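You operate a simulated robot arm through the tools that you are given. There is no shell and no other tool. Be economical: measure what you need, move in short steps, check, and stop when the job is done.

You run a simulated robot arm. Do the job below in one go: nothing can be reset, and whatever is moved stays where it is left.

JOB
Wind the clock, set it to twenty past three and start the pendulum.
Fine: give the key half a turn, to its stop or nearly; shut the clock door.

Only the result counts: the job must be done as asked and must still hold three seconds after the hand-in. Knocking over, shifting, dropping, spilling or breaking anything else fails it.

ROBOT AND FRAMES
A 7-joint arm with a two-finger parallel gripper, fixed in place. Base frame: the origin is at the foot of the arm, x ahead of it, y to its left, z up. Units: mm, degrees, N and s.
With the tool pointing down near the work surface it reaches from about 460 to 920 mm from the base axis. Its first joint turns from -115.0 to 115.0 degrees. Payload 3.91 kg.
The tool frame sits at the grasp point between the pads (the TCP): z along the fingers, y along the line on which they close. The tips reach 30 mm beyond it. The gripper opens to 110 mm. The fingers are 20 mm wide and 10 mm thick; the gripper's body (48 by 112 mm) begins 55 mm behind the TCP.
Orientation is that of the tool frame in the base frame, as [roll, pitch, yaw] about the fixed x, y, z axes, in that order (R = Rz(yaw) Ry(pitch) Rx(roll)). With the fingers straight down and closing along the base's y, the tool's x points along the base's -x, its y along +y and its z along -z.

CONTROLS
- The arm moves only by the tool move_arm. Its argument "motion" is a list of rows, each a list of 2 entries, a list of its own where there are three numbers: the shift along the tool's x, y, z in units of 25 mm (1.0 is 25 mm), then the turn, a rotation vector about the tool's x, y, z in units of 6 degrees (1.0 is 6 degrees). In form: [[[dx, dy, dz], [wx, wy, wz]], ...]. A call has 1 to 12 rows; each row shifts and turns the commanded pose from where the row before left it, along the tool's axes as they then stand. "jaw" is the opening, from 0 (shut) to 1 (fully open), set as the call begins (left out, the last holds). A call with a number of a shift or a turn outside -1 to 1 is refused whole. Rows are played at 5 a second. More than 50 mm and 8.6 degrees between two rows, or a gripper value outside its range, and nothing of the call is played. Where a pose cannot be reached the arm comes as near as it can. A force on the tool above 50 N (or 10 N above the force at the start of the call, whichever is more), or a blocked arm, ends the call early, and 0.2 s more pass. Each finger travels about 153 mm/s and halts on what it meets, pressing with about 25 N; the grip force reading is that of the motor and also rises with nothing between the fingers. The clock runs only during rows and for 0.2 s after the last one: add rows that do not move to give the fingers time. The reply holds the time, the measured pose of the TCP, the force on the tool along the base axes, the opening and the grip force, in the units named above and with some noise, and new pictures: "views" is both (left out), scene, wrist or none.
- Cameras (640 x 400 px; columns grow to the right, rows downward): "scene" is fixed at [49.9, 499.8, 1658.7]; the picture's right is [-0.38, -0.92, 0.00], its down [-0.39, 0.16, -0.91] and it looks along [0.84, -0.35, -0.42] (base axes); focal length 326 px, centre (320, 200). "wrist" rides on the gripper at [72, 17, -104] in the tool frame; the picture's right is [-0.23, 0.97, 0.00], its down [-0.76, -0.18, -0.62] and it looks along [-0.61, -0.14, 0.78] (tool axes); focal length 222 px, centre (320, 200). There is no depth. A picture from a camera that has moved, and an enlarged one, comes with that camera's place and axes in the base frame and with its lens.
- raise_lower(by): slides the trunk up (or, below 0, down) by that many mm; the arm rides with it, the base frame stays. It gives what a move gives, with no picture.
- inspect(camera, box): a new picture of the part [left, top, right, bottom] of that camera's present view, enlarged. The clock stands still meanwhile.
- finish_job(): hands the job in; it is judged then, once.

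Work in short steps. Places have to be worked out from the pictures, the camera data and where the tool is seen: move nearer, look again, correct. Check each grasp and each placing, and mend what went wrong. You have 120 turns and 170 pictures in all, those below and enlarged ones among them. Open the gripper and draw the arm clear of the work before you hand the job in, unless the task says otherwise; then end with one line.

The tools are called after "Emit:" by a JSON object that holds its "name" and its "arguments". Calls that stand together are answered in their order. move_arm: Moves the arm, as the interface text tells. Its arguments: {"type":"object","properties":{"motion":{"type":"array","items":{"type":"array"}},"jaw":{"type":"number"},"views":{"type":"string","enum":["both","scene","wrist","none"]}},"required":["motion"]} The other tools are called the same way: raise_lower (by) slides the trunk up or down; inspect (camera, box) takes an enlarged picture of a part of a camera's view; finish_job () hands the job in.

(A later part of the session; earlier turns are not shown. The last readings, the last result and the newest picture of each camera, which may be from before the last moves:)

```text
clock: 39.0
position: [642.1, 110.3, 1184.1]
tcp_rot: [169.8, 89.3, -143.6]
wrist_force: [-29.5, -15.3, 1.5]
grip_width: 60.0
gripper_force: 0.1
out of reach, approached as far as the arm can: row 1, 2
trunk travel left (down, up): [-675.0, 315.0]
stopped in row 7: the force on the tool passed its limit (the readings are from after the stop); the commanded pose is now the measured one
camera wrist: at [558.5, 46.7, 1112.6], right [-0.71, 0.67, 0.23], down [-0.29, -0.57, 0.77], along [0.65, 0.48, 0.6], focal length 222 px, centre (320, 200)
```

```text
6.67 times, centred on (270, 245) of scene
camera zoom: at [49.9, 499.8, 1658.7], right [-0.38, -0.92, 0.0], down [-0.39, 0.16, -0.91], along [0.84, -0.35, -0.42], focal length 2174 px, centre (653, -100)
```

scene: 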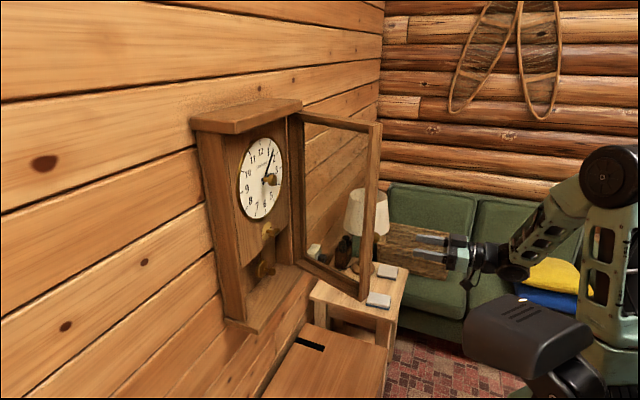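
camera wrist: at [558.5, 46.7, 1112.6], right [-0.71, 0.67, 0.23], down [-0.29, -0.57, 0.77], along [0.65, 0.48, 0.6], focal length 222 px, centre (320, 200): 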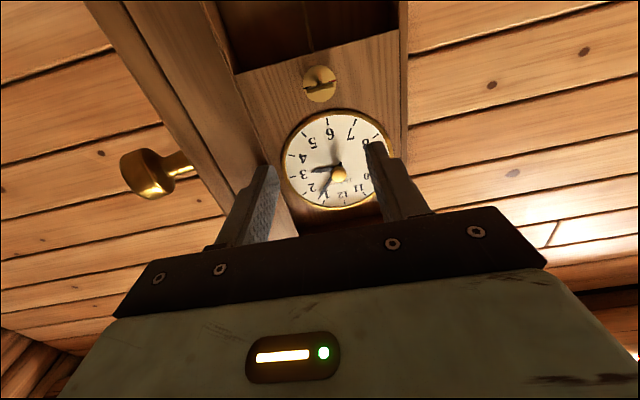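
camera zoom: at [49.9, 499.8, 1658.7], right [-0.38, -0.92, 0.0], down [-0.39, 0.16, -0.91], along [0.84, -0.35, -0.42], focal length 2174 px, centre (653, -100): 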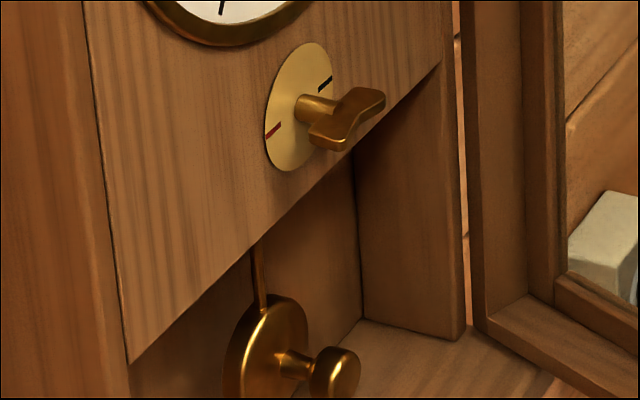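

A finger brushed the door's edge at about d=555; the door stays open. I back off slightly, close the jaw, and will use the fingers to push the door further open from inside.

Emit:
{"name": "move_arm", "arguments": {"motion": [[[0, 0, -0.6], [0, 0, 0]], [[0, 0.8, -0.3], [0, 0, 0]], [[0, 0.8, 0], [0, 0, 0]], [[0, 0, 0.7], [0, 0, 0]], [[0, 0, 0.7], [0, 0, 0]], [[0, 0, 0.7], [0, 0, 0]], [[0, 0, 0.7], [0, 0, 0]], [[0, 0, 0], [0, 0, 0]]], "jaw": 0.0}}

```text
clock: 40.8
position: [659.6, 178.0, 1185.8]
tcp_rot: [166.3, 89.3, -147.2]
wrist_force: [-0.2, 0.8, -0.3]
grip_width: 0.0
gripper_force: 24.8
out of reach, approached as far as the arm can: row 3
trunk travel left (down, up): [-675.0, 315.0]
camera wrist: at [575.4, 114.1, 1115.2], right [-0.7, 0.67, 0.23], down [-0.29, -0.57, 0.77], along [0.65, 0.47, 0.6], focal length 222 px, centre (320, 200)
```

scene: 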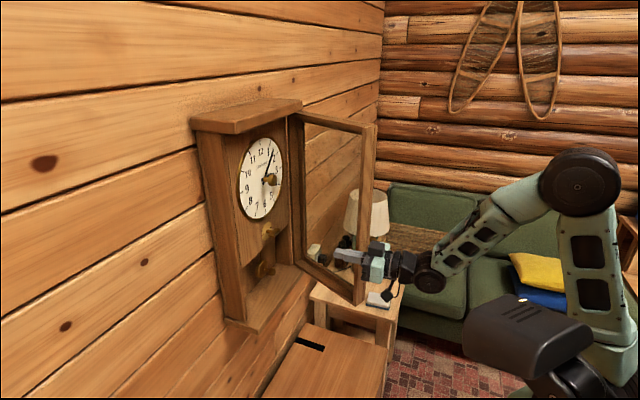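
wrist: 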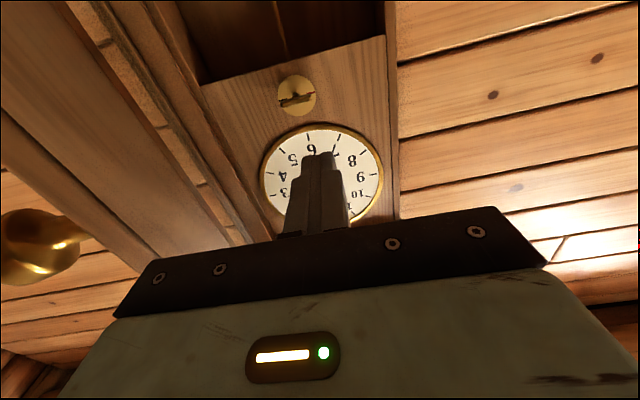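

Fingers are now inside the door's swing. I push toward +a.

Emit:
{"name": "move_arm", "arguments": {"motion": [[[0, -0.8, 0], [0, 0, 0]], [[0, -0.8, 0], [0, 0, 0]], [[0, -0.8, 0], [0, 0, 0]], [[0, -0.8, 0], [0, 0, 0]], [[0, -0.6, 0], [0, 0, 0]], [[0, -0.6, 0], [0, 0, 0]], [[0, -0.6, 0], [0, 0, 0]], [[0, -0.6, 0], [0, 0, 0]], [[0, 0, 0], [0, 0, 0]]]}}

```text
clock: 42.8
position: [761.6, 81.8, 1185.8]
tcp_rot: [165.8, 89.3, -147.8]
wrist_force: [-0.2, -0.2, -0.1]
grip_width: 0.0
gripper_force: 25.0
trunk travel left (down, up): [-675.0, 315.0]
camera wrist: at [677.0, 17.8, 1115.2], right [-0.7, 0.67, 0.23], down [-0.29, -0.57, 0.77], along [0.65, 0.47, 0.6], focal length 222 px, centre (320, 200)
```

scene: 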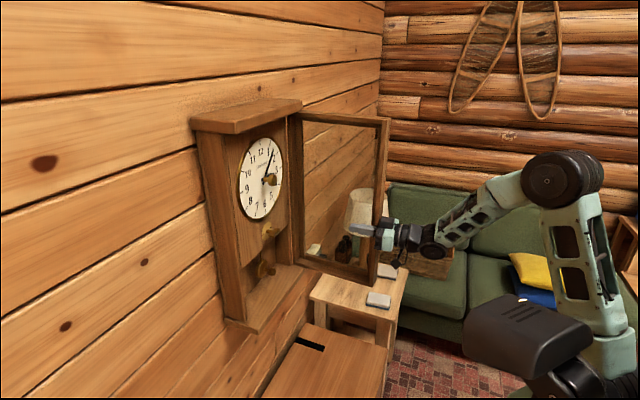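
wrist: 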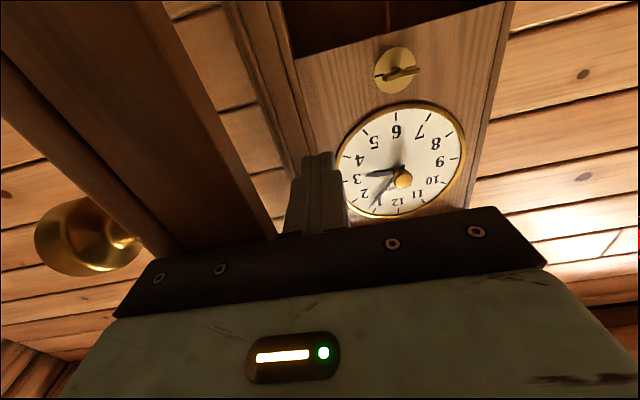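

Door moving freely. 50 mm more.

Emit:
{"name": "move_arm", "arguments": {"motion": [[[0, -0.5, 0], [0, 0, 0]], [[0, -0.5, 0], [0, 0, 0]], [[0, -0.5, 0], [0, 0, 0]], [[0, -0.5, 0], [0, 0, 0]], [[0, 0, 0], [0, 0, 0]]], "views": "scene"}}

```text
clock: 44.0
position: [798.4, 46.9, 1185.2]
tcp_rot: [166.4, 89.2, -147.0]
wrist_force: [0.2, 0.5, -0.4]
grip_width: 0.0
gripper_force: 25.0
trunk travel left (down, up): [-675.0, 315.0]
```

scene: 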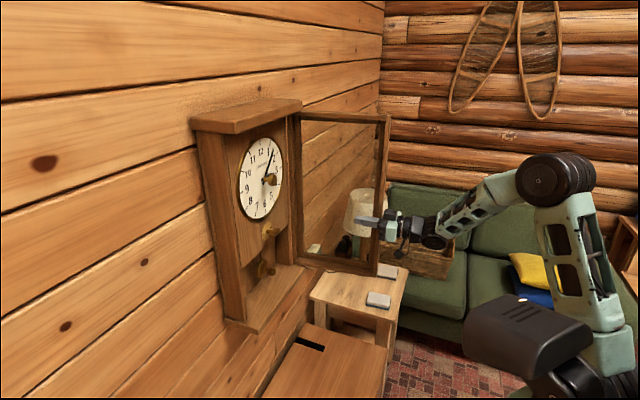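

Door is now beyond 90°. Key wing triangulates to (834,313,1186), lying horizontally, so I'll grip it with the jaw closing vertically. I return to the key's column and roll -90°.

Emit:
{"name": "move_arm", "arguments": {"motion": [[[0, 0.9, 0], [0, 0, 0]], [[0, 0.9, 0], [0, 0, 0]], [[0, 0.9, 0], [0, 0, 0]], [[0, 0.9, 0], [0, 0, 0]], [[0, 0.9, 0], [0, 0, 0]], [[0, 0.9, 0], [0, 0, 0]], [[0, 0.9, 0], [0, 0, 0]], [[0, 0, 0], [0, 0, 0]]], "jaw": 0.4, "views": "none"}}

Emit:
{"name": "move_arm", "arguments": {"motion": [[[0, 0, 0.5], [0, 0, -1]], [[0, 0, 0.5], [0, 0, -1]], [[0, 0, 0.5], [0, 0, -1]], [[0, 0, 0.5], [0, 0, -1]], [[0, 0, 0.5], [0, 0, -1]], [[0, 0, 0.5], [0, 0, -1]], [[0, 0, 0.5], [0, 0, -1]], [[0, 0, 0.5], [0, 0, -1]], [[0, 0, 0.5], [0, 0, -1]], [[0, 0, 0.5], [0, 0, -1]], [[0, 0, 0], [0, 0, -1]], [[0, 0, 0], [0, 0, -1]]], "views": "none"}}

Emit:
{"name": "move_arm", "arguments": {"motion": [[[0, 0, 0], [0, 0, -1]], [[0, 0, 0], [0, 0, -1]], [[0, 0, 0], [0, 0, -1]], [[0, 0, 0], [0, 0, 0]]]}}

```text
clock: 45.8
position: [685.1, 156.3, 1185.9]
tcp_rot: [168.4, 89.3, -145.1]
wrist_force: [-0.3, -0.5, -0.4]
grip_width: 43.8
gripper_force: 0.0
trunk travel left (down, up): [-675.0, 315.0]
```

```text
clock: 48.4
position: [769.0, 247.1, 1185.2]
tcp_rot: [-90.7, 18.0, -43.5]
wrist_force: [1.0, 0.3, 0.4]
grip_width: 43.9
gripper_force: 0.1
trunk travel left (down, up): [-675.0, 315.0]
```

```text
clock: 49.4
position: [769.2, 246.4, 1184.4]
tcp_rot: [-90.7, 0.2, -43.3]
wrist_force: [-0.4, -0.9, 0.4]
grip_width: 43.9
gripper_force: 0.1
trunk travel left (down, up): [-675.0, 315.0]
camera wrist: at [750.5, 121.2, 1169.0], right [-0.17, 0.15, -0.97], down [-0.98, 0.07, 0.19], along [0.1, 0.99, 0.13], focal length 222 px, centre (320, 200)
```

scene: 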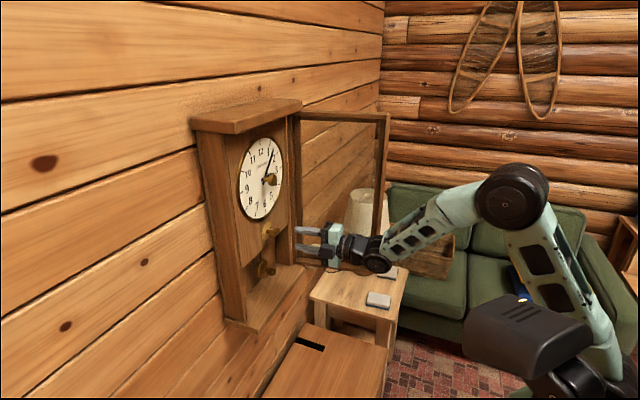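
wrist: 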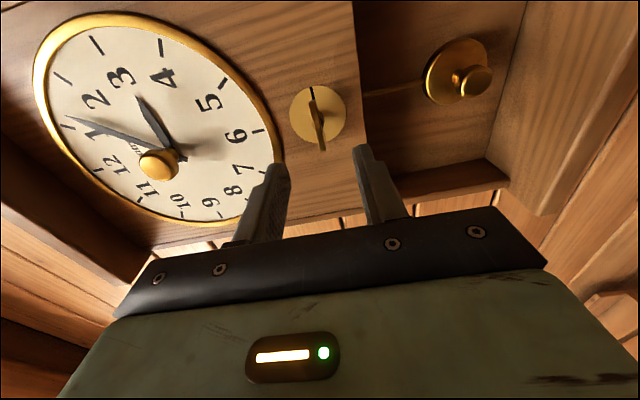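

The key lies right on the tool axis about 92 mm ahead. I advance 75 mm.

Emit:
{"name": "move_arm", "arguments": {"motion": [[[0, 0, 0.75], [0, 0, 0]], [[0, 0, 0.75], [0, 0, 0]], [[0, 0, 0.75], [0, 0, 0]], [[0, 0, 0.75], [0, 0, 0]], [[0, 0, 0], [0, 0, 0]]], "views": "wrist"}}

Emit:
{"name": "inspect", "arguments": {"camera": "scene", "box": [222, 200, 318, 260]}}

```text
clock: 50.6
position: [821.3, 301.6, 1184.7]
tcp_rot: [-90.8, 0.1, -43.4]
wrist_force: [0.9, 0.1, 0.1]
grip_width: 44.0
gripper_force: 0.2
trunk travel left (down, up): [-675.0, 315.0]
camera wrist: at [802.4, 176.0, 1168.9], right [-0.17, 0.15, -0.97], down [-0.98, 0.07, 0.19], along [0.1, 0.99, 0.13], focal length 222 px, centre (320, 200)
```

wrist: 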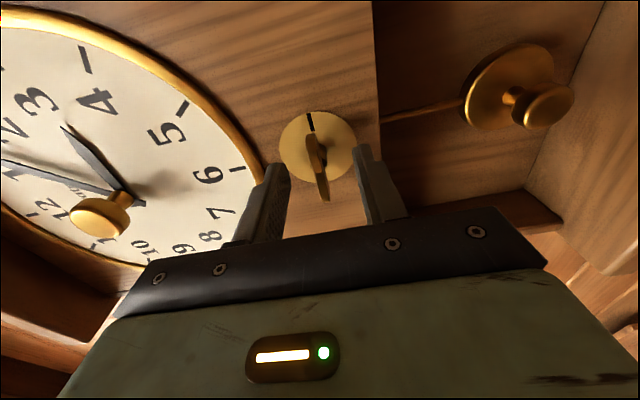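

```text
6.67 times, centred on (270, 230) of scene
camera zoom: at [49.9, 499.8, 1658.7], right [-0.38, -0.92, 0.0], down [-0.39, 0.16, -0.91], along [0.84, -0.35, -0.42], focal length 2174 px, centre (653, 0)
```

zoom: 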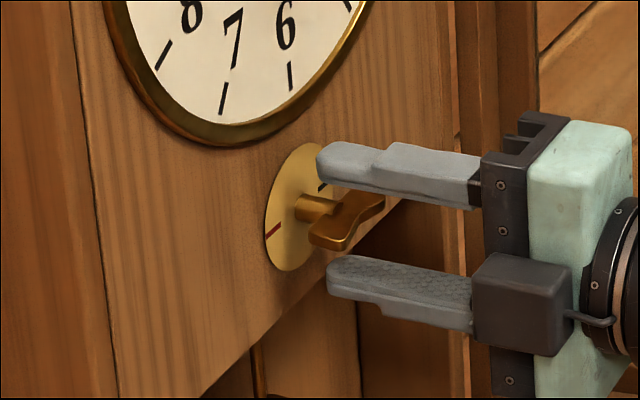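

The wing sits between the pads. I go 6 mm deeper and close.

Emit:
{"name": "move_arm", "arguments": {"motion": [[[0, 0, 0.24], [0, 0, 0]], [[0, 0, 0], [0, 0, 0]]], "views": "none"}}

Emit:
{"name": "move_arm", "arguments": {"motion": [[[0, 0, 0], [0, 0, 0]], [[0, 0, 0], [0, 0, 0]], [[0, 0, 0], [0, 0, 0]]], "jaw": 0.0, "views": "wrist"}}

```text
clock: 51.2
position: [825.4, 305.3, 1184.0]
tcp_rot: [-90.7, 0.2, -43.4]
wrist_force: [0.1, 0.0, 0.6]
grip_width: 44.1
gripper_force: 0.0
trunk travel left (down, up): [-675.0, 315.0]
```

```text
clock: 52.0
position: [825.0, 305.2, 1186.4]
tcp_rot: [-90.6, 0.1, -43.5]
wrist_force: [2.5, 1.0, 4.1]
grip_width: 11.8
gripper_force: 45.2
trunk travel left (down, up): [-675.0, 315.0]
camera wrist: at [806.6, 180.4, 1169.2], right [-0.17, 0.15, -0.97], down [-0.98, 0.07, 0.19], along [0.1, 0.99, 0.14], focal length 222 px, centre (320, 200)
```

wrist: 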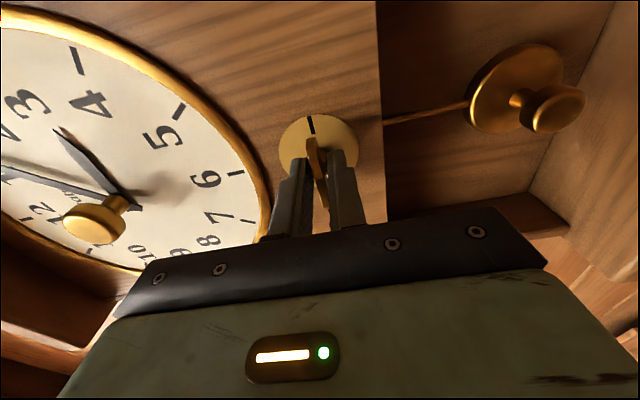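

Gripped at 12 mm. I start turning clockwise (positive about tool z) by 18° and check.

Emit:
{"name": "move_arm", "arguments": {"motion": [[[0, 0, 0], [0, 0, 1]], [[0, 0, 0], [0, 0, 1]], [[0, 0, 0], [0, 0, 1]], [[0, 0, 0], [0, 0, 0]]], "views": "wrist"}}

```text
clock: 53.0
position: [824.5, 305.9, 1184.7]
tcp_rot: [-90.5, 18.2, -43.7]
wrist_force: [9.3, 3.4, 13.0]
grip_width: 11.8
gripper_force: 45.4
trunk travel left (down, up): [-675.0, 315.0]
camera wrist: at [800.0, 186.3, 1148.0], right [-0.38, 0.35, -0.85], down [-0.91, 0.01, 0.41], along [0.15, 0.94, 0.32], focal length 222 px, centre (320, 200)
```

wrist: 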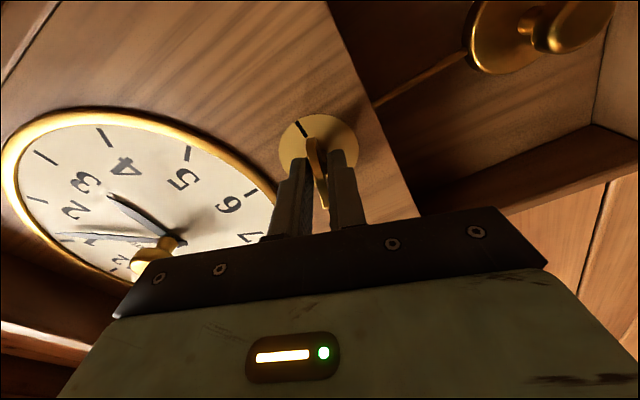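

The key follows the tool. I continue in 24° steps with a small correction upward.

Emit:
{"name": "move_arm", "arguments": {"motion": [[[0, -0.06, -0.05], [0, 0, 1]], [[0, 0, 0], [0, 0, 1]], [[0, 0, 0], [0, 0, 1]], [[0, 0, 0], [0, 0, 1]], [[0, 0, 0], [0, 0, 1]], [[0, 0, 0], [0, 0, 0]]], "views": "none"}}

Emit:
{"name": "move_arm", "arguments": {"motion": [[[0, 0, 0], [0, 0, 1]], [[0, 0, 0], [0, 0, 1]], [[0, 0, 0], [0, 0, 1]], [[0, 0, 0], [0, 0, 1]], [[0, 0, 0], [0, 0, 1]], [[0, 0, 0], [0, 0, 1]], [[0, 0, 0], [0, 0, 1]], [[0, 0, 0], [0, 0, 0]]], "views": "wrist"}}

```text
clock: 54.4
position: [825.4, 304.8, 1186.5]
tcp_rot: [-90.8, 48.1, -44.1]
wrist_force: [22.0, 14.1, 15.9]
grip_width: 11.4
gripper_force: 45.1
trunk travel left (down, up): [-675.0, 315.0]
```

```text
clock: 56.2
position: [826.0, 303.8, 1186.1]
tcp_rot: [155.7, 89.5, -158.0]
wrist_force: [19.6, 1.2, 16.3]
grip_width: 11.9
gripper_force: 45.4
trunk travel left (down, up): [-675.0, 315.0]
camera wrist: at [741.9, 239.8, 1115.5], right [-0.7, 0.67, 0.23], down [-0.29, -0.57, 0.77], along [0.65, 0.47, 0.6], focal length 222 px, centre (320, 200)
```

wrist: 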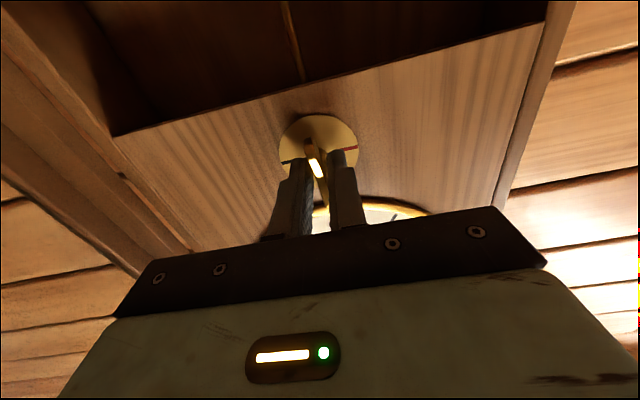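

Half way (90°). I continue another 90° watching the force.

Emit:
{"name": "move_arm", "arguments": {"motion": [[[0, 0, -0.04], [0, 0, 1]], [[0, 0, 0], [0, 0, 1]], [[0, 0, 0], [0, 0, 1]], [[0, 0, 0], [0, 0, 1]], [[0, 0, 0], [0, 0, 1]], [[0, 0, 0], [0, 0, 1]], [[0, 0, 0], [0, 0, 1]], [[0, 0, 0], [0, 0, 1]], [[0, 0, 0], [0, 0, 0]]], "views": "none"}}

Emit:
{"name": "move_arm", "arguments": {"motion": [[[0, 0, 0], [0, 0, 1]], [[0, 0, 0], [0, 0, 1]], [[0, 0, 0], [0, 0, 1]], [[0, 0, 0], [0, 0, 1]], [[0, 0, 0], [0, 0, 1]], [[0, 0, 0], [0, 0, 1]], [[0, 0, 0], [0, 0, 1]], [[0, 0, 0], [0, 0, 0]]], "views": "wrist"}}

Emit:
{"name": "inspect", "arguments": {"camera": "scene", "box": [222, 200, 318, 260]}}

```text
clock: 58.2
position: [826.0, 302.6, 1185.5]
tcp_rot: [90.8, 41.7, 137.0]
wrist_force: [26.7, 1.9, 11.4]
grip_width: 11.5
gripper_force: 44.9
trunk travel left (down, up): [-675.0, 315.0]
```

```text
clock: 60.0
position: [825.8, 301.7, 1186.1]
tcp_rot: [90.6, -0.3, 136.3]
wrist_force: [26.2, -9.3, 4.0]
grip_width: 11.6
gripper_force: 44.8
trunk travel left (down, up): [-675.0, 315.0]
camera wrist: at [702.5, 277.3, 1203.7], right [0.18, -0.15, 0.97], down [0.12, -0.98, -0.17], along [0.98, 0.15, -0.15], focal length 222 px, centre (320, 200)
```

wrist: 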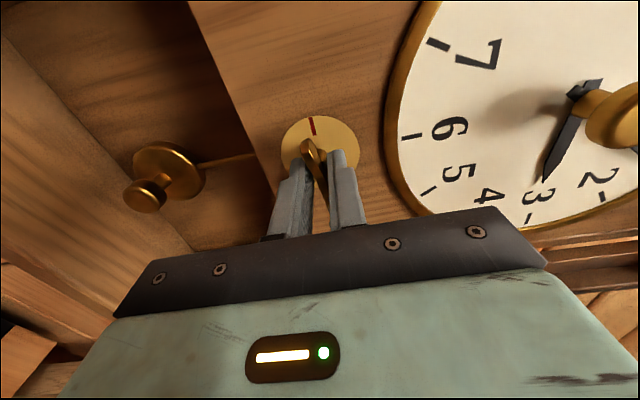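

```text
6.67 times, centred on (270, 230) of scene
camera zoom: at [49.9, 499.8, 1658.7], right [-0.38, -0.92, 0.0], down [-0.39, 0.16, -0.91], along [0.84, -0.35, -0.42], focal length 2174 px, centre (653, 0)
```

zoom: 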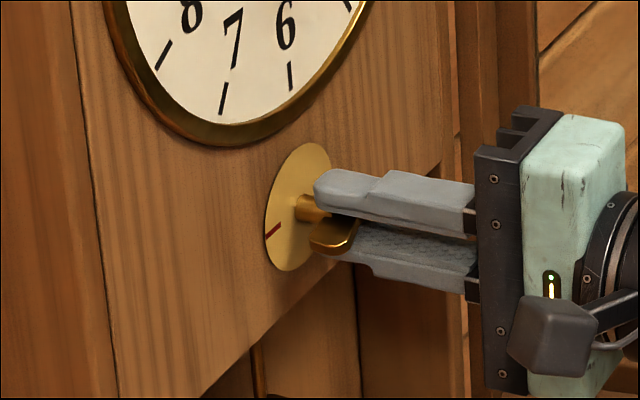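

Turned about 180°. I nudge 6° further to make sure it is at the stop.

Emit:
{"name": "move_arm", "arguments": {"motion": [[[0, 0, 0], [0, 0, 0.5]], [[0, 0, 0], [0, 0, 0.5]], [[0, 0, 0], [0, 0, 0]]], "views": "wrist"}}

```text
clock: 60.8
position: [825.1, 301.7, 1184.7]
tcp_rot: [90.6, -6.3, 136.3]
wrist_force: [24.3, -11.3, 2.2]
grip_width: 11.7
gripper_force: 44.9
trunk travel left (down, up): [-675.0, 315.0]
camera wrist: at [704.1, 275.8, 1211.1], right [0.25, -0.22, 0.94], down [0.1, -0.96, -0.25], along [0.96, 0.16, -0.22], focal length 222 px, centre (320, 200)
```

wrist: 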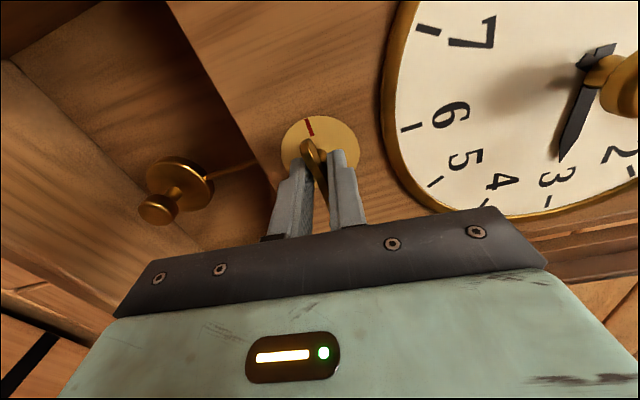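

I zoom in to compare the wing with the red mark.

Emit:
{"name": "inspect", "arguments": {"camera": "wrist", "box": [260, 100, 380, 220]}}

```text
3.33 times, centred on (320, 160) of wrist
camera zoom: at [704.1, 275.8, 1211.1], right [0.25, -0.22, 0.94], down [0.1, -0.96, -0.25], along [0.96, 0.16, -0.22], focal length 740 px, centre (320, 333)
```

zoom: 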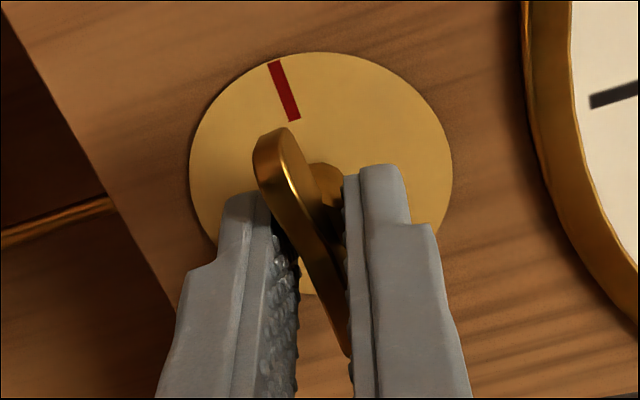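

The wing lags the pads by ~20° and is about aligned with the red mark. I turn 6° more and compare again.

Emit:
{"name": "move_arm", "arguments": {"motion": [[[0, 0, 0], [0, 0, 0.5]], [[0, 0, 0], [0, 0, 0.5]], [[0, 0, 0], [0, 0, 0]]], "views": "none"}}

Emit:
{"name": "inspect", "arguments": {"camera": "wrist", "box": [260, 100, 380, 220]}}

```text
clock: 61.6
position: [825.4, 302.1, 1185.8]
tcp_rot: [90.8, -12.3, 136.3]
wrist_force: [22.3, -9.8, 1.1]
grip_width: 11.6
gripper_force: 44.7
trunk travel left (down, up): [-675.0, 315.0]
```

```text
3.33 times, centred on (320, 160) of wrist
camera zoom: at [706.1, 273.9, 1218.3], right [0.32, -0.29, 0.9], down [0.08, -0.94, -0.33], along [0.94, 0.18, -0.28], focal length 740 px, centre (320, 333)
```

zoom: 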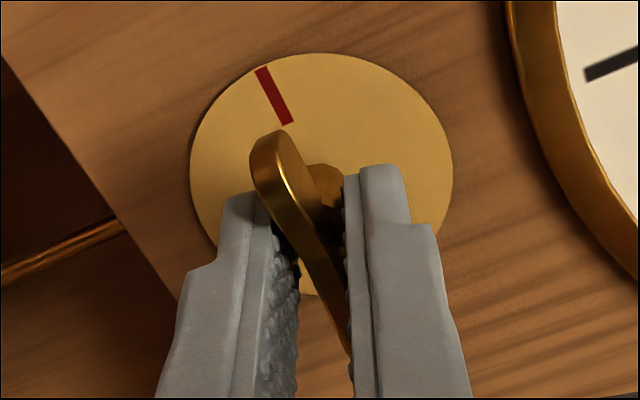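

Emit:
{"name": "inspect", "arguments": {"camera": "scene", "box": [246, 215, 286, 245]}}

```text
13.33 times, centred on (266, 230) of scene
camera zoom: at [49.9, 499.8, 1658.7], right [-0.38, -0.92, 0.0], down [-0.39, 0.16, -0.91], along [0.84, -0.35, -0.42], focal length 4349 px, centre (1040, -200)
```

zoom: 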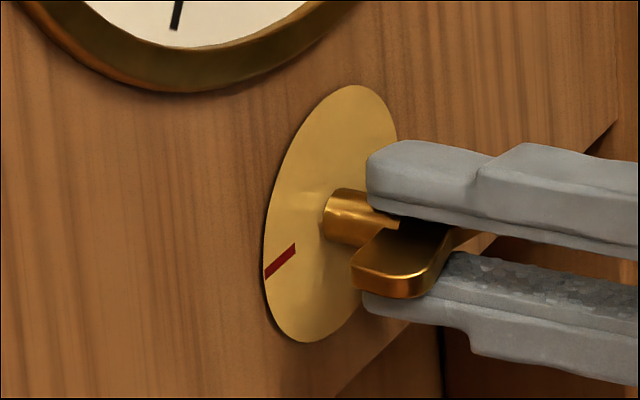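

Another 6° and compare; at the stop the wing's tilt in the pads will visibly change.

Emit:
{"name": "move_arm", "arguments": {"motion": [[[0, 0, 0], [0, 0, 0.5]], [[0, 0, 0], [0, 0, 0.5]], [[0, 0, 0], [0, 0, 0]]], "views": "none"}}

Emit:
{"name": "inspect", "arguments": {"camera": "wrist", "box": [260, 100, 380, 220]}}

```text
clock: 62.4
position: [824.2, 303.0, 1185.0]
tcp_rot: [90.6, -18.2, 136.2]
wrist_force: [22.7, -8.3, -1.3]
grip_width: 12.7
gripper_force: 45.1
trunk travel left (down, up): [-675.0, 315.0]
```

```text
3.33 times, centred on (320, 160) of wrist
camera zoom: at [708.5, 271.7, 1225.1], right [0.38, -0.35, 0.85], down [0.05, -0.92, -0.4], along [0.92, 0.2, -0.33], focal length 740 px, centre (320, 333)
```

zoom: 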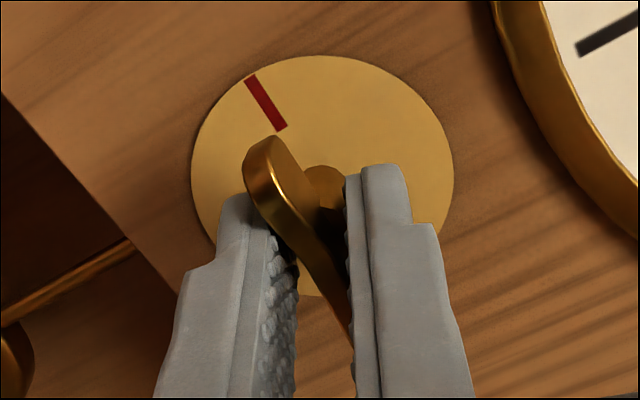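

The wing no longer follows the pads (grip widened to 12.7): the key is at its stop. I release and back off 100 mm.

Emit:
{"name": "move_arm", "arguments": {"motion": [[[0, 0, 0], [0, 0, -0.5]], [[0, 0, 0], [0, 0, 0]]], "views": "none"}}

Emit:
{"name": "move_arm", "arguments": {"motion": [[[0, 0, 0], [0, 0, 0]], [[0, 0, 0], [0, 0, 0]], [[0, 0, -0.9], [0, 0, 0]], [[0, 0, -0.9], [0, 0, 0]], [[0, 0, -0.9], [0, 0, 0]], [[0, 0, -0.9], [0, 0, 0]], [[0, 0, -0.5], [0, 0, 0]], [[0, 0, 0], [0, 0, 0]]], "jaw": 0.4, "views": "wrist"}}

Emit:
{"name": "inspect", "arguments": {"camera": "scene", "box": [222, 200, 318, 260]}}

```text
clock: 63.0
position: [825.2, 302.3, 1184.9]
tcp_rot: [90.6, -15.3, 136.3]
wrist_force: [20.7, -5.5, -0.2]
grip_width: 12.2
gripper_force: 45.4
trunk travel left (down, up): [-675.0, 315.0]
```

```text
clock: 64.8
position: [753.8, 228.0, 1187.5]
tcp_rot: [90.7, -15.1, 136.4]
wrist_force: [-0.1, -0.4, 0.2]
grip_width: 44.2
gripper_force: 0.0
trunk travel left (down, up): [-675.0, 315.0]
camera wrist: at [635.2, 198.9, 1222.8], right [0.35, -0.32, 0.88], down [0.07, -0.93, -0.36], along [0.93, 0.19, -0.3], focal length 222 px, centre (320, 200)
```

wrist: 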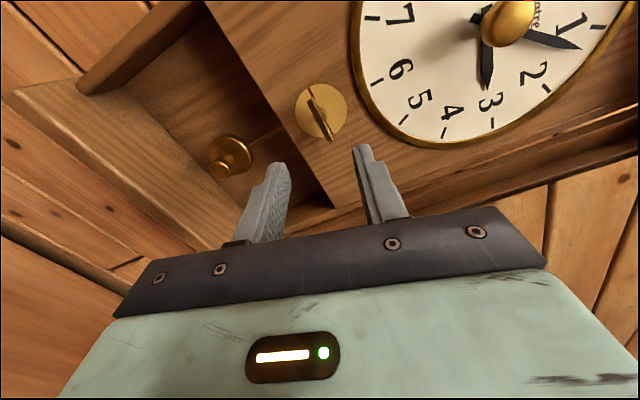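

```text
6.67 times, centred on (270, 230) of scene
camera zoom: at [49.9, 499.8, 1658.7], right [-0.38, -0.92, 0.0], down [-0.39, 0.16, -0.91], along [0.84, -0.35, -0.42], focal length 2174 px, centre (653, 0)
```

zoom: 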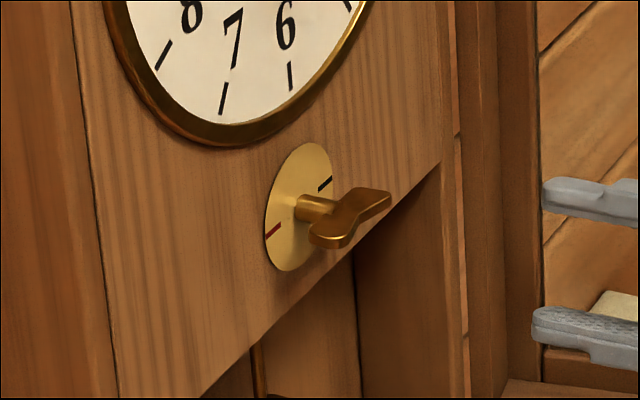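

Key is at the red mark and stays. Next the hands: I raise the trunk 162 mm to the hand knob's level and roll back to 0°.

Emit:
{"name": "raise_lower", "arguments": {"by": 162}}

Emit:
{"name": "move_arm", "arguments": {"motion": [[[0, 0, 0], [0, 0, -1]], [[0, 0, 0], [0, 0, -1]], [[0, 0, 0], [0, 0, -1]], [[0, 0, 0], [0, 0, -1]], [[0, 0, 0], [0, 0, -1]], [[0, 0, 0], [0, 0, -1]], [[0, 0, 0], [0, 0, -1]], [[0, 0, 0], [0, 0, -1]], [[0, 0, 0], [0, 0, -1]], [[0, 0, 0], [0, 0, -1]], [[0, 0, 0], [0, 0, -1]], [[0, 0, 0], [0, 0, -1]]], "views": "none"}}

Emit:
{"name": "move_arm", "arguments": {"motion": [[[0, 0, 0], [0, 0, -1]], [[0, 0, 0], [0, 0, -1]], [[0, 0, 0], [0, 0, -1]], [[0, 0, 0], [0, 0, -1]], [[0, 0, 0], [0, 0, -1]], [[0, 0, 0], [0, 0, -0.5]], [[0, 0, 0], [0, 0, 0]]]}}

```text
clock: 66.6
position: [754.0, 229.0, 1349.5]
tcp_rot: [90.7, -15.2, 136.5]
wrist_force: [-0.2, 0.4, 0.2]
grip_width: 44.1
gripper_force: 0.1
trunk travel left (down, up): [-837.0, 153.0]
```

```text
clock: 69.2
position: [754.1, 229.9, 1348.1]
tcp_rot: [91.2, 56.9, 137.6]
wrist_force: [-0.4, -0.6, -0.9]
grip_width: 44.0
gripper_force: 0.1
trunk travel left (down, up): [-837.0, 153.0]
```

```text
clock: 70.8
position: [754.4, 229.1, 1348.4]
tcp_rot: [172.2, 89.3, -141.2]
wrist_force: [0.1, -0.7, 0.4]
grip_width: 44.0
gripper_force: 0.0
trunk travel left (down, up): [-837.0, 153.0]
camera wrist: at [670.0, 164.8, 1277.0], right [-0.7, 0.67, 0.23], down [-0.29, -0.57, 0.77], along [0.65, 0.47, 0.6], focal length 222 px, centre (320, 200)
```

scene: 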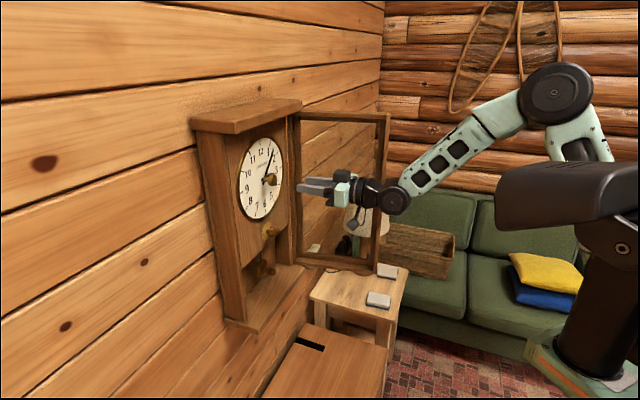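
wrist: 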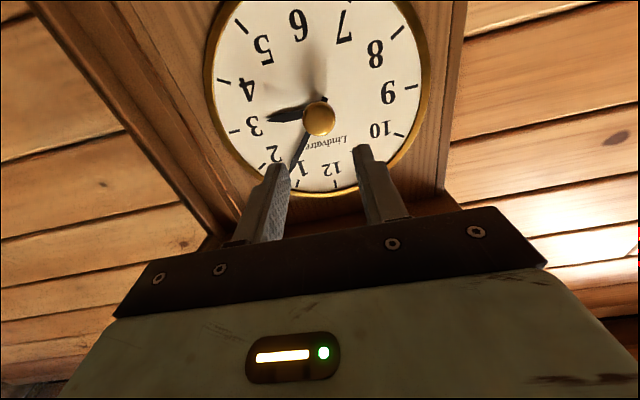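

The hand knob is on axis, ~111 mm ahead. I advance 78 mm and check.

Emit:
{"name": "move_arm", "arguments": {"motion": [[[0, 0, 0.8], [0, 0, 0]], [[0, 0, 0.8], [0, 0, 0]], [[0, 0, 0.8], [0, 0, 0]], [[0, 0, 0.72], [0, 0, 0]], [[0, 0, 0], [0, 0, 0]]], "views": "wrist"}}

Emit:
{"name": "inspect", "arguments": {"camera": "scene", "box": [228, 140, 308, 205]}}

```text
clock: 72.0
position: [807.9, 284.6, 1348.1]
tcp_rot: [166.6, 89.3, -146.9]
wrist_force: [0.2, 0.0, -0.6]
grip_width: 44.0
gripper_force: 0.1
trunk travel left (down, up): [-837.0, 153.0]
camera wrist: at [723.8, 221.7, 1276.4], right [-0.7, 0.67, 0.23], down [-0.29, -0.57, 0.77], along [0.65, 0.47, 0.6], focal length 222 px, centre (320, 200)
```

wrist: 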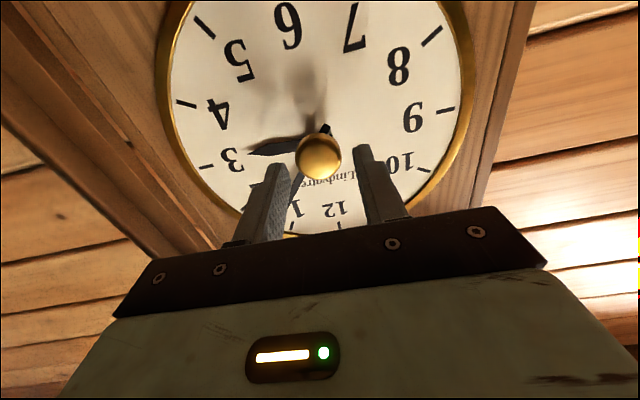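

```text
6.15 times, centred on (268, 172) of scene
camera zoom: at [49.9, 499.8, 1658.7], right [-0.38, -0.92, 0.0], down [-0.39, 0.16, -0.91], along [0.84, -0.35, -0.42], focal length 2007 px, centre (640, 369)
```

zoom: 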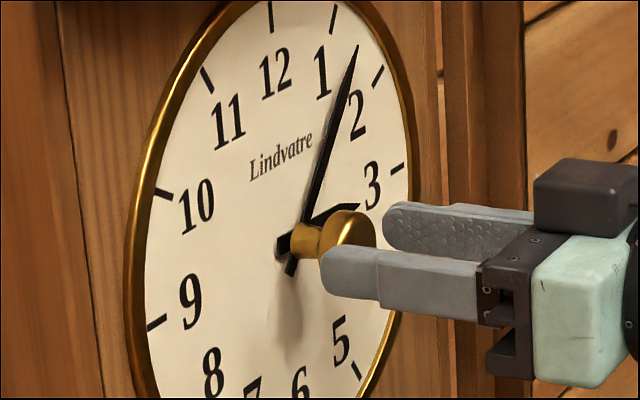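

Knob ~36 mm ahead of the TCP and centred. I advance 22 mm and close.

Emit:
{"name": "move_arm", "arguments": {"motion": [[[0, 0, 0.45], [0, 0, 0]], [[0, 0, 0.45], [0, 0, 0]], [[0, 0, 0], [0, 0, 0]]], "views": "none"}}

Emit:
{"name": "inspect", "arguments": {"camera": "scene", "box": [228, 140, 308, 205]}}

```text
clock: 72.8
position: [823.2, 302.0, 1346.9]
tcp_rot: [167.2, 89.2, -146.3]
wrist_force: [-0.5, 0.0, -1.2]
grip_width: 43.7
gripper_force: 0.2
trunk travel left (down, up): [-837.0, 153.0]
```

```text
6.15 times, centred on (268, 172) of scene
camera zoom: at [49.9, 499.8, 1658.7], right [-0.38, -0.92, 0.0], down [-0.39, 0.16, -0.91], along [0.84, -0.35, -0.42], focal length 2007 px, centre (640, 369)
```

zoom: 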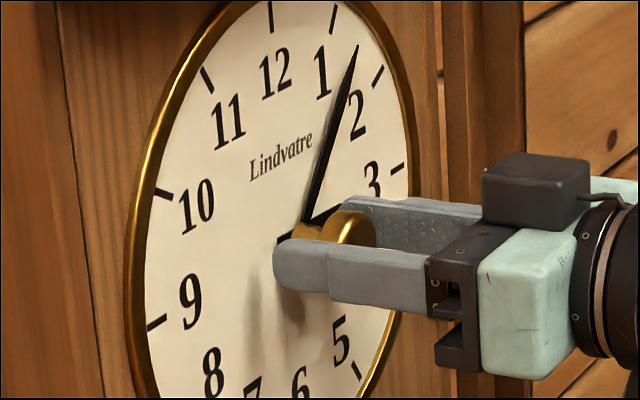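

Tips look close to the hands' plane, so I back off 5 mm and close on the knob head.

Emit:
{"name": "move_arm", "arguments": {"motion": [[[0, 0, -0.2], [0, 0, 0]], [[0, 0, 0], [0, 0, 0]]], "views": "none"}}

Emit:
{"name": "move_arm", "arguments": {"motion": [[[0, 0, 0], [0, 0, 0]], [[0, 0, 0], [0, 0, 0]], [[0, 0, 0], [0, 0, 0]]], "jaw": 0.0, "views": "wrist"}}

```text
clock: 73.4
position: [819.5, 298.3, 1347.0]
tcp_rot: [168.0, 89.4, -145.4]
wrist_force: [0.6, 0.8, 0.2]
grip_width: 44.1
gripper_force: 0.0
trunk travel left (down, up): [-837.0, 153.0]
```

```text
clock: 74.2
position: [819.7, 297.8, 1347.7]
tcp_rot: [166.2, 89.3, -147.3]
wrist_force: [3.3, -2.4, 0.7]
grip_width: 31.3
gripper_force: 45.0
trunk travel left (down, up): [-837.0, 153.0]
camera wrist: at [736.3, 234.1, 1276.1], right [-0.7, 0.67, 0.23], down [-0.29, -0.57, 0.77], along [0.65, 0.47, 0.6], focal length 222 px, centre (320, 200)
```

wrist: 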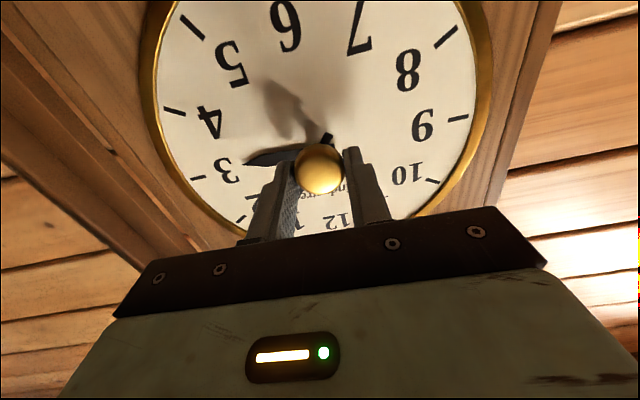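

Gripped the knob (31 mm). I turn 24° clockwise and check how the hands respond.

Emit:
{"name": "move_arm", "arguments": {"motion": [[[0, 0, 0], [0, 0, 1]], [[0, 0, 0], [0, 0, 1]], [[0, 0, 0], [0, 0, 1]], [[0, 0, 0], [0, 0, 1]], [[0, 0, 0], [0, 0, 0]]], "views": "none"}}

Emit:
{"name": "inspect", "arguments": {"camera": "scene", "box": [228, 130, 308, 205]}}

```text
clock: 75.4
position: [820.6, 298.1, 1346.6]
tcp_rot: [91.6, 65.7, 138.0]
wrist_force: [8.8, -4.2, 2.0]
grip_width: 31.5
gripper_force: 45.1
trunk travel left (down, up): [-837.0, 153.0]
```

```text
5.33 times, centred on (268, 168) of scene
camera zoom: at [49.9, 499.8, 1658.7], right [-0.38, -0.92, 0.0], down [-0.39, 0.16, -0.91], along [0.84, -0.35, -0.42], focal length 1740 px, centre (597, 373)
```

zoom: 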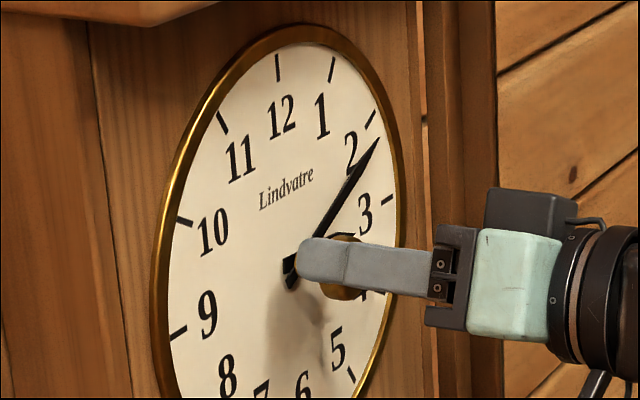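

The minute hand follows 1:1 clockwise. I continue 54° and measure again.

Emit:
{"name": "move_arm", "arguments": {"motion": [[[0, 0, 0], [0, 0, 1]], [[0, 0, 0], [0, 0, 1]], [[0, 0, 0], [0, 0, 1]], [[0, 0, 0], [0, 0, 1]], [[0, 0, 0], [0, 0, 1]], [[0, 0, 0], [0, 0, 1]], [[0, 0, 0], [0, 0, 1]], [[0, 0, 0], [0, 0, 1]], [[0, 0, 0], [0, 0, 1]], [[0, 0, 0], [0, 0, 0]]], "views": "wrist"}}

Emit:
{"name": "inspect", "arguments": {"camera": "scene", "box": [228, 130, 308, 205]}}

```text
clock: 77.6
position: [822.3, 296.4, 1346.9]
tcp_rot: [90.9, 11.6, 136.5]
wrist_force: [19.0, -10.1, -4.7]
grip_width: 31.2
gripper_force: 45.0
trunk travel left (down, up): [-837.0, 153.0]
camera wrist: at [696.7, 272.9, 1349.0], right [0.03, -0.01, 1.0], down [0.14, -0.99, -0.01], along [0.99, 0.14, -0.03], focal length 222 px, centre (320, 200)
```

wrist: 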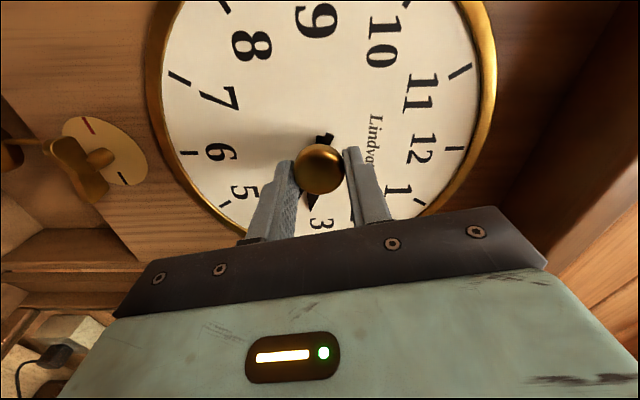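

```text
5.33 times, centred on (268, 168) of scene
camera zoom: at [49.9, 499.8, 1658.7], right [-0.38, -0.92, 0.0], down [-0.39, 0.16, -0.91], along [0.84, -0.35, -0.42], focal length 1740 px, centre (597, 373)
```

zoom: 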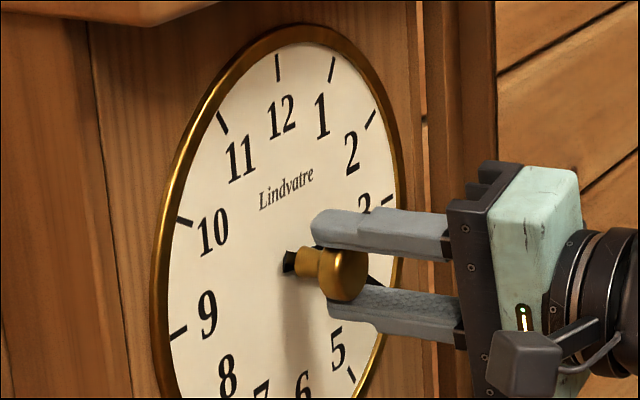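

The hands are hidden behind the gripper now. I turn a last 6°, then release and back off to measure.

Emit:
{"name": "move_arm", "arguments": {"motion": [[[0, 0, 0], [0, 0, 0.5]], [[0, 0, 0], [0, 0, 0.5]], [[0, 0, 0], [0, 0, 0]]], "views": "none"}}

Emit:
{"name": "move_arm", "arguments": {"motion": [[[0, 0, 0], [0, 0, 0]], [[0, 0, 0], [0, 0, 0]], [[0, 0, -0.8], [0, 0, 0]], [[0, 0, -0.8], [0, 0, 0]], [[0, 0, -0.8], [0, 0, 0]], [[0, 0, -0.8], [0, 0, 0]], [[0, 0, -0.8], [0, 0, 0]], [[0, 0, -0.8], [0, 0, 0]], [[0, 0, 0], [0, 0, 0]]], "jaw": 0.4, "views": "wrist"}}

Emit:
{"name": "inspect", "arguments": {"camera": "wrist", "box": [200, 0, 440, 180]}}

Emit:
{"name": "inspect", "arguments": {"camera": "scene", "box": [228, 130, 308, 220]}}

```text
clock: 78.4
position: [821.8, 297.3, 1345.1]
tcp_rot: [90.8, 5.6, 136.6]
wrist_force: [18.8, -11.6, -7.2]
grip_width: 31.2
gripper_force: 45.3
trunk travel left (down, up): [-837.0, 153.0]
```

```text
clock: 80.4
position: [736.9, 210.6, 1348.7]
tcp_rot: [90.7, 5.7, 136.6]
wrist_force: [-0.3, -0.1, -0.2]
grip_width: 43.9
gripper_force: 0.1
trunk travel left (down, up): [-837.0, 153.0]
camera wrist: at [612.3, 186.5, 1359.2], right [0.1, -0.08, 0.99], down [0.13, -0.99, -0.09], along [0.99, 0.14, -0.09], focal length 222 px, centre (320, 200)
```

wrist: 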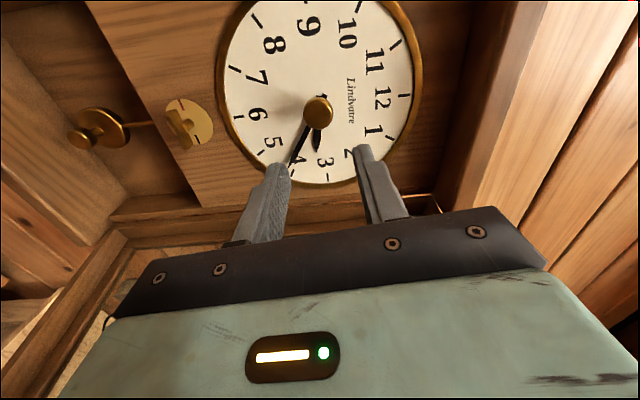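

```text
2.22 times, centred on (320, 90) of wrist
camera zoom: at [612.3, 186.5, 1359.2], right [0.1, -0.08, 0.99], down [0.13, -0.99, -0.09], along [0.99, 0.14, -0.09], focal length 494 px, centre (320, 444)
```

zoom: 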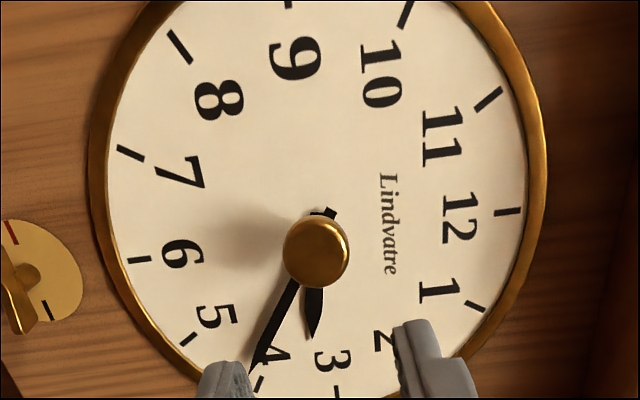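

```text
4.44 times, centred on (268, 175) of scene
camera zoom: at [49.9, 499.8, 1658.7], right [-0.38, -0.92, 0.0], down [-0.39, 0.16, -0.91], along [0.84, -0.35, -0.42], focal length 1450 px, centre (551, 311)
```

zoom: 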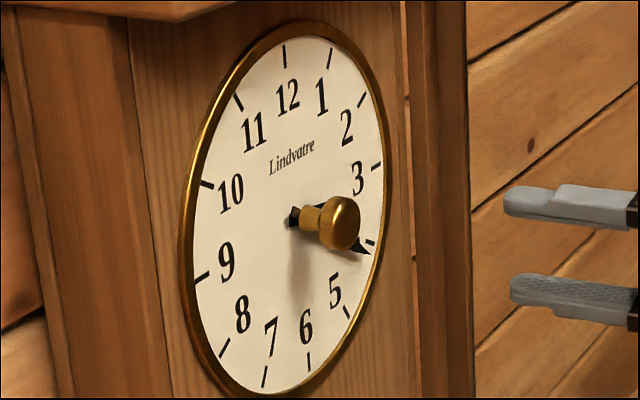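

The minute hand reads slightly past the 4 mark. I open the jaw and back off 40 mm for an unobstructed measurement.

Emit:
{"name": "move_arm", "arguments": {"motion": [[[0, 0, -0.8], [0, 0, 0]], [[0, 0, -0.8], [0, 0, 0]], [[0, 0, 0], [0, 0, 0]], [[0, 0, 0], [0, 0, 0]]], "jaw": 0.9, "views": "none"}}

Emit:
{"name": "inspect", "arguments": {"camera": "wrist", "box": [230, 0, 406, 165]}}

```text
clock: 81.4
position: [709.4, 181.7, 1349.3]
tcp_rot: [90.8, 5.9, 136.7]
wrist_force: [-0.3, -0.8, -0.5]
grip_width: 98.9
gripper_force: 0.1
trunk travel left (down, up): [-837.0, 153.0]
```

```text
2.42 times, centred on (318, 82) of wrist
camera zoom: at [584.9, 157.5, 1359.5], right [0.1, -0.08, 0.99], down [0.13, -0.99, -0.09], along [0.99, 0.14, -0.09], focal length 538 px, centre (325, 485)
```

zoom: 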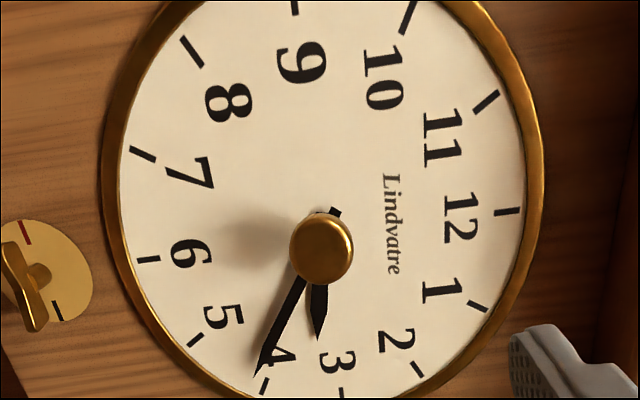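

By parallax-free direction the minute hand is ~4° past the 4 mark (~20.6 min). I regrasp and turn back 4°.

Emit:
{"name": "move_arm", "arguments": {"motion": [[[0, 0, 0.9], [0, 0, 0]], [[0, 0, 0.9], [0, 0, 0]], [[0, 0, 0.9], [0, 0, 0]], [[0, 0, 0.9], [0, 0, 0]], [[0, 0, 0.9], [0, 0, 0]], [[0, 0, 0.9], [0, 0, 0]], [[0, 0, 0.9], [0, 0, 0]], [[0, 0, 0], [0, 0, 0]]], "jaw": 0.45, "views": "wrist"}}

Emit:
{"name": "inspect", "arguments": {"camera": "scene", "box": [228, 130, 308, 205]}}

```text
clock: 83.2
position: [816.9, 296.2, 1346.2]
tcp_rot: [90.7, 5.7, 136.6]
wrist_force: [0.7, 0.0, -0.2]
grip_width: 49.3
gripper_force: 0.0
trunk travel left (down, up): [-837.0, 153.0]
camera wrist: at [693.4, 271.8, 1357.4], right [0.1, -0.08, 0.99], down [0.13, -0.99, -0.09], along [0.99, 0.14, -0.09], focal length 222 px, centre (320, 200)
```

wrist: 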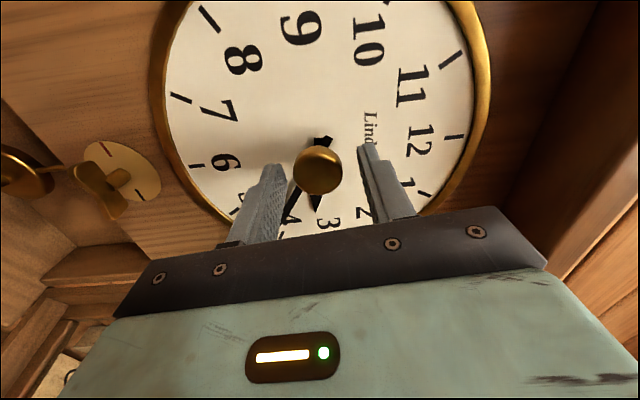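

```text
5.33 times, centred on (268, 168) of scene
camera zoom: at [49.9, 499.8, 1658.7], right [-0.38, -0.92, 0.0], down [-0.39, 0.16, -0.91], along [0.84, -0.35, -0.42], focal length 1740 px, centre (597, 373)
```

zoom: 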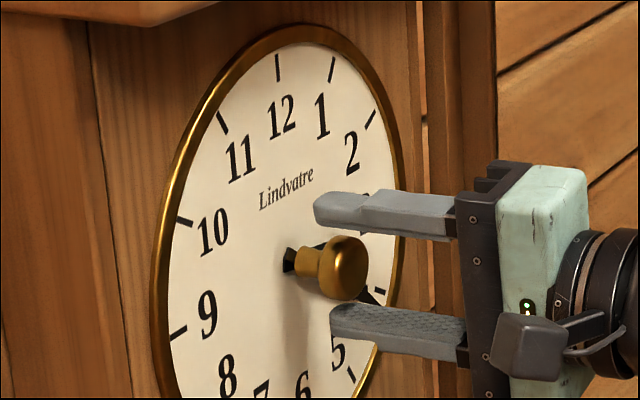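

Positioned as before. Close, turn -4°, then release and back off.

Emit:
{"name": "move_arm", "arguments": {"motion": [[[0, 0, 0], [0, 0, 0]], [[0, 0, 0], [0, 0, 0]], [[0, 0, 0], [0, 0, 0]], [[0, 0, 0], [0, 0, -0.33]], [[0, 0, 0], [0, 0, -0.34]], [[0, 0, 0], [0, 0, 0]], [[0, 0, 0], [0, 0, 0]]], "jaw": 0.0, "views": "none"}}

Emit:
{"name": "move_arm", "arguments": {"motion": [[[0, 0, 0], [0, 0, 0]], [[0, 0, 0], [0, 0, 0]], [[0, 0, -0.9], [0, 0, 0]], [[0, 0, -0.9], [0, 0, 0]], [[0, 0, -0.9], [0, 0, 0]], [[0, 0, -0.9], [0, 0, 0]], [[0, 0, -0.9], [0, 0, 0]], [[0, 0, -0.9], [0, 0, 0]], [[0, 0, -0.9], [0, 0, 0]], [[0, 0, 0], [0, 0, 0]]], "jaw": 0.9, "views": "none"}}

Emit:
{"name": "inspect", "arguments": {"camera": "wrist", "box": [230, 0, 406, 165]}}

```text
clock: 84.8
position: [817.6, 296.7, 1345.7]
tcp_rot: [90.8, 9.8, 136.6]
wrist_force: [-5.9, -3.0, -17.1]
grip_width: 31.3
gripper_force: 44.7
trunk travel left (down, up): [-837.0, 153.0]
```

```text
clock: 87.0
position: [708.6, 182.3, 1349.0]
tcp_rot: [90.6, 9.9, 136.7]
wrist_force: [0.0, 0.4, -0.1]
grip_width: 99.0
gripper_force: 0.1
trunk travel left (down, up): [-837.0, 153.0]
```

```text
2.42 times, centred on (318, 82) of wrist
camera zoom: at [584.9, 157.8, 1355.2], right [0.05, -0.03, 1.0], down [0.14, -0.99, -0.04], along [0.99, 0.14, -0.04], focal length 538 px, centre (325, 485)
```

zoom: 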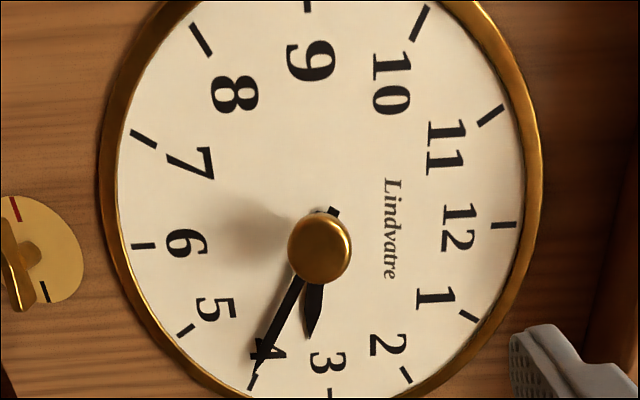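

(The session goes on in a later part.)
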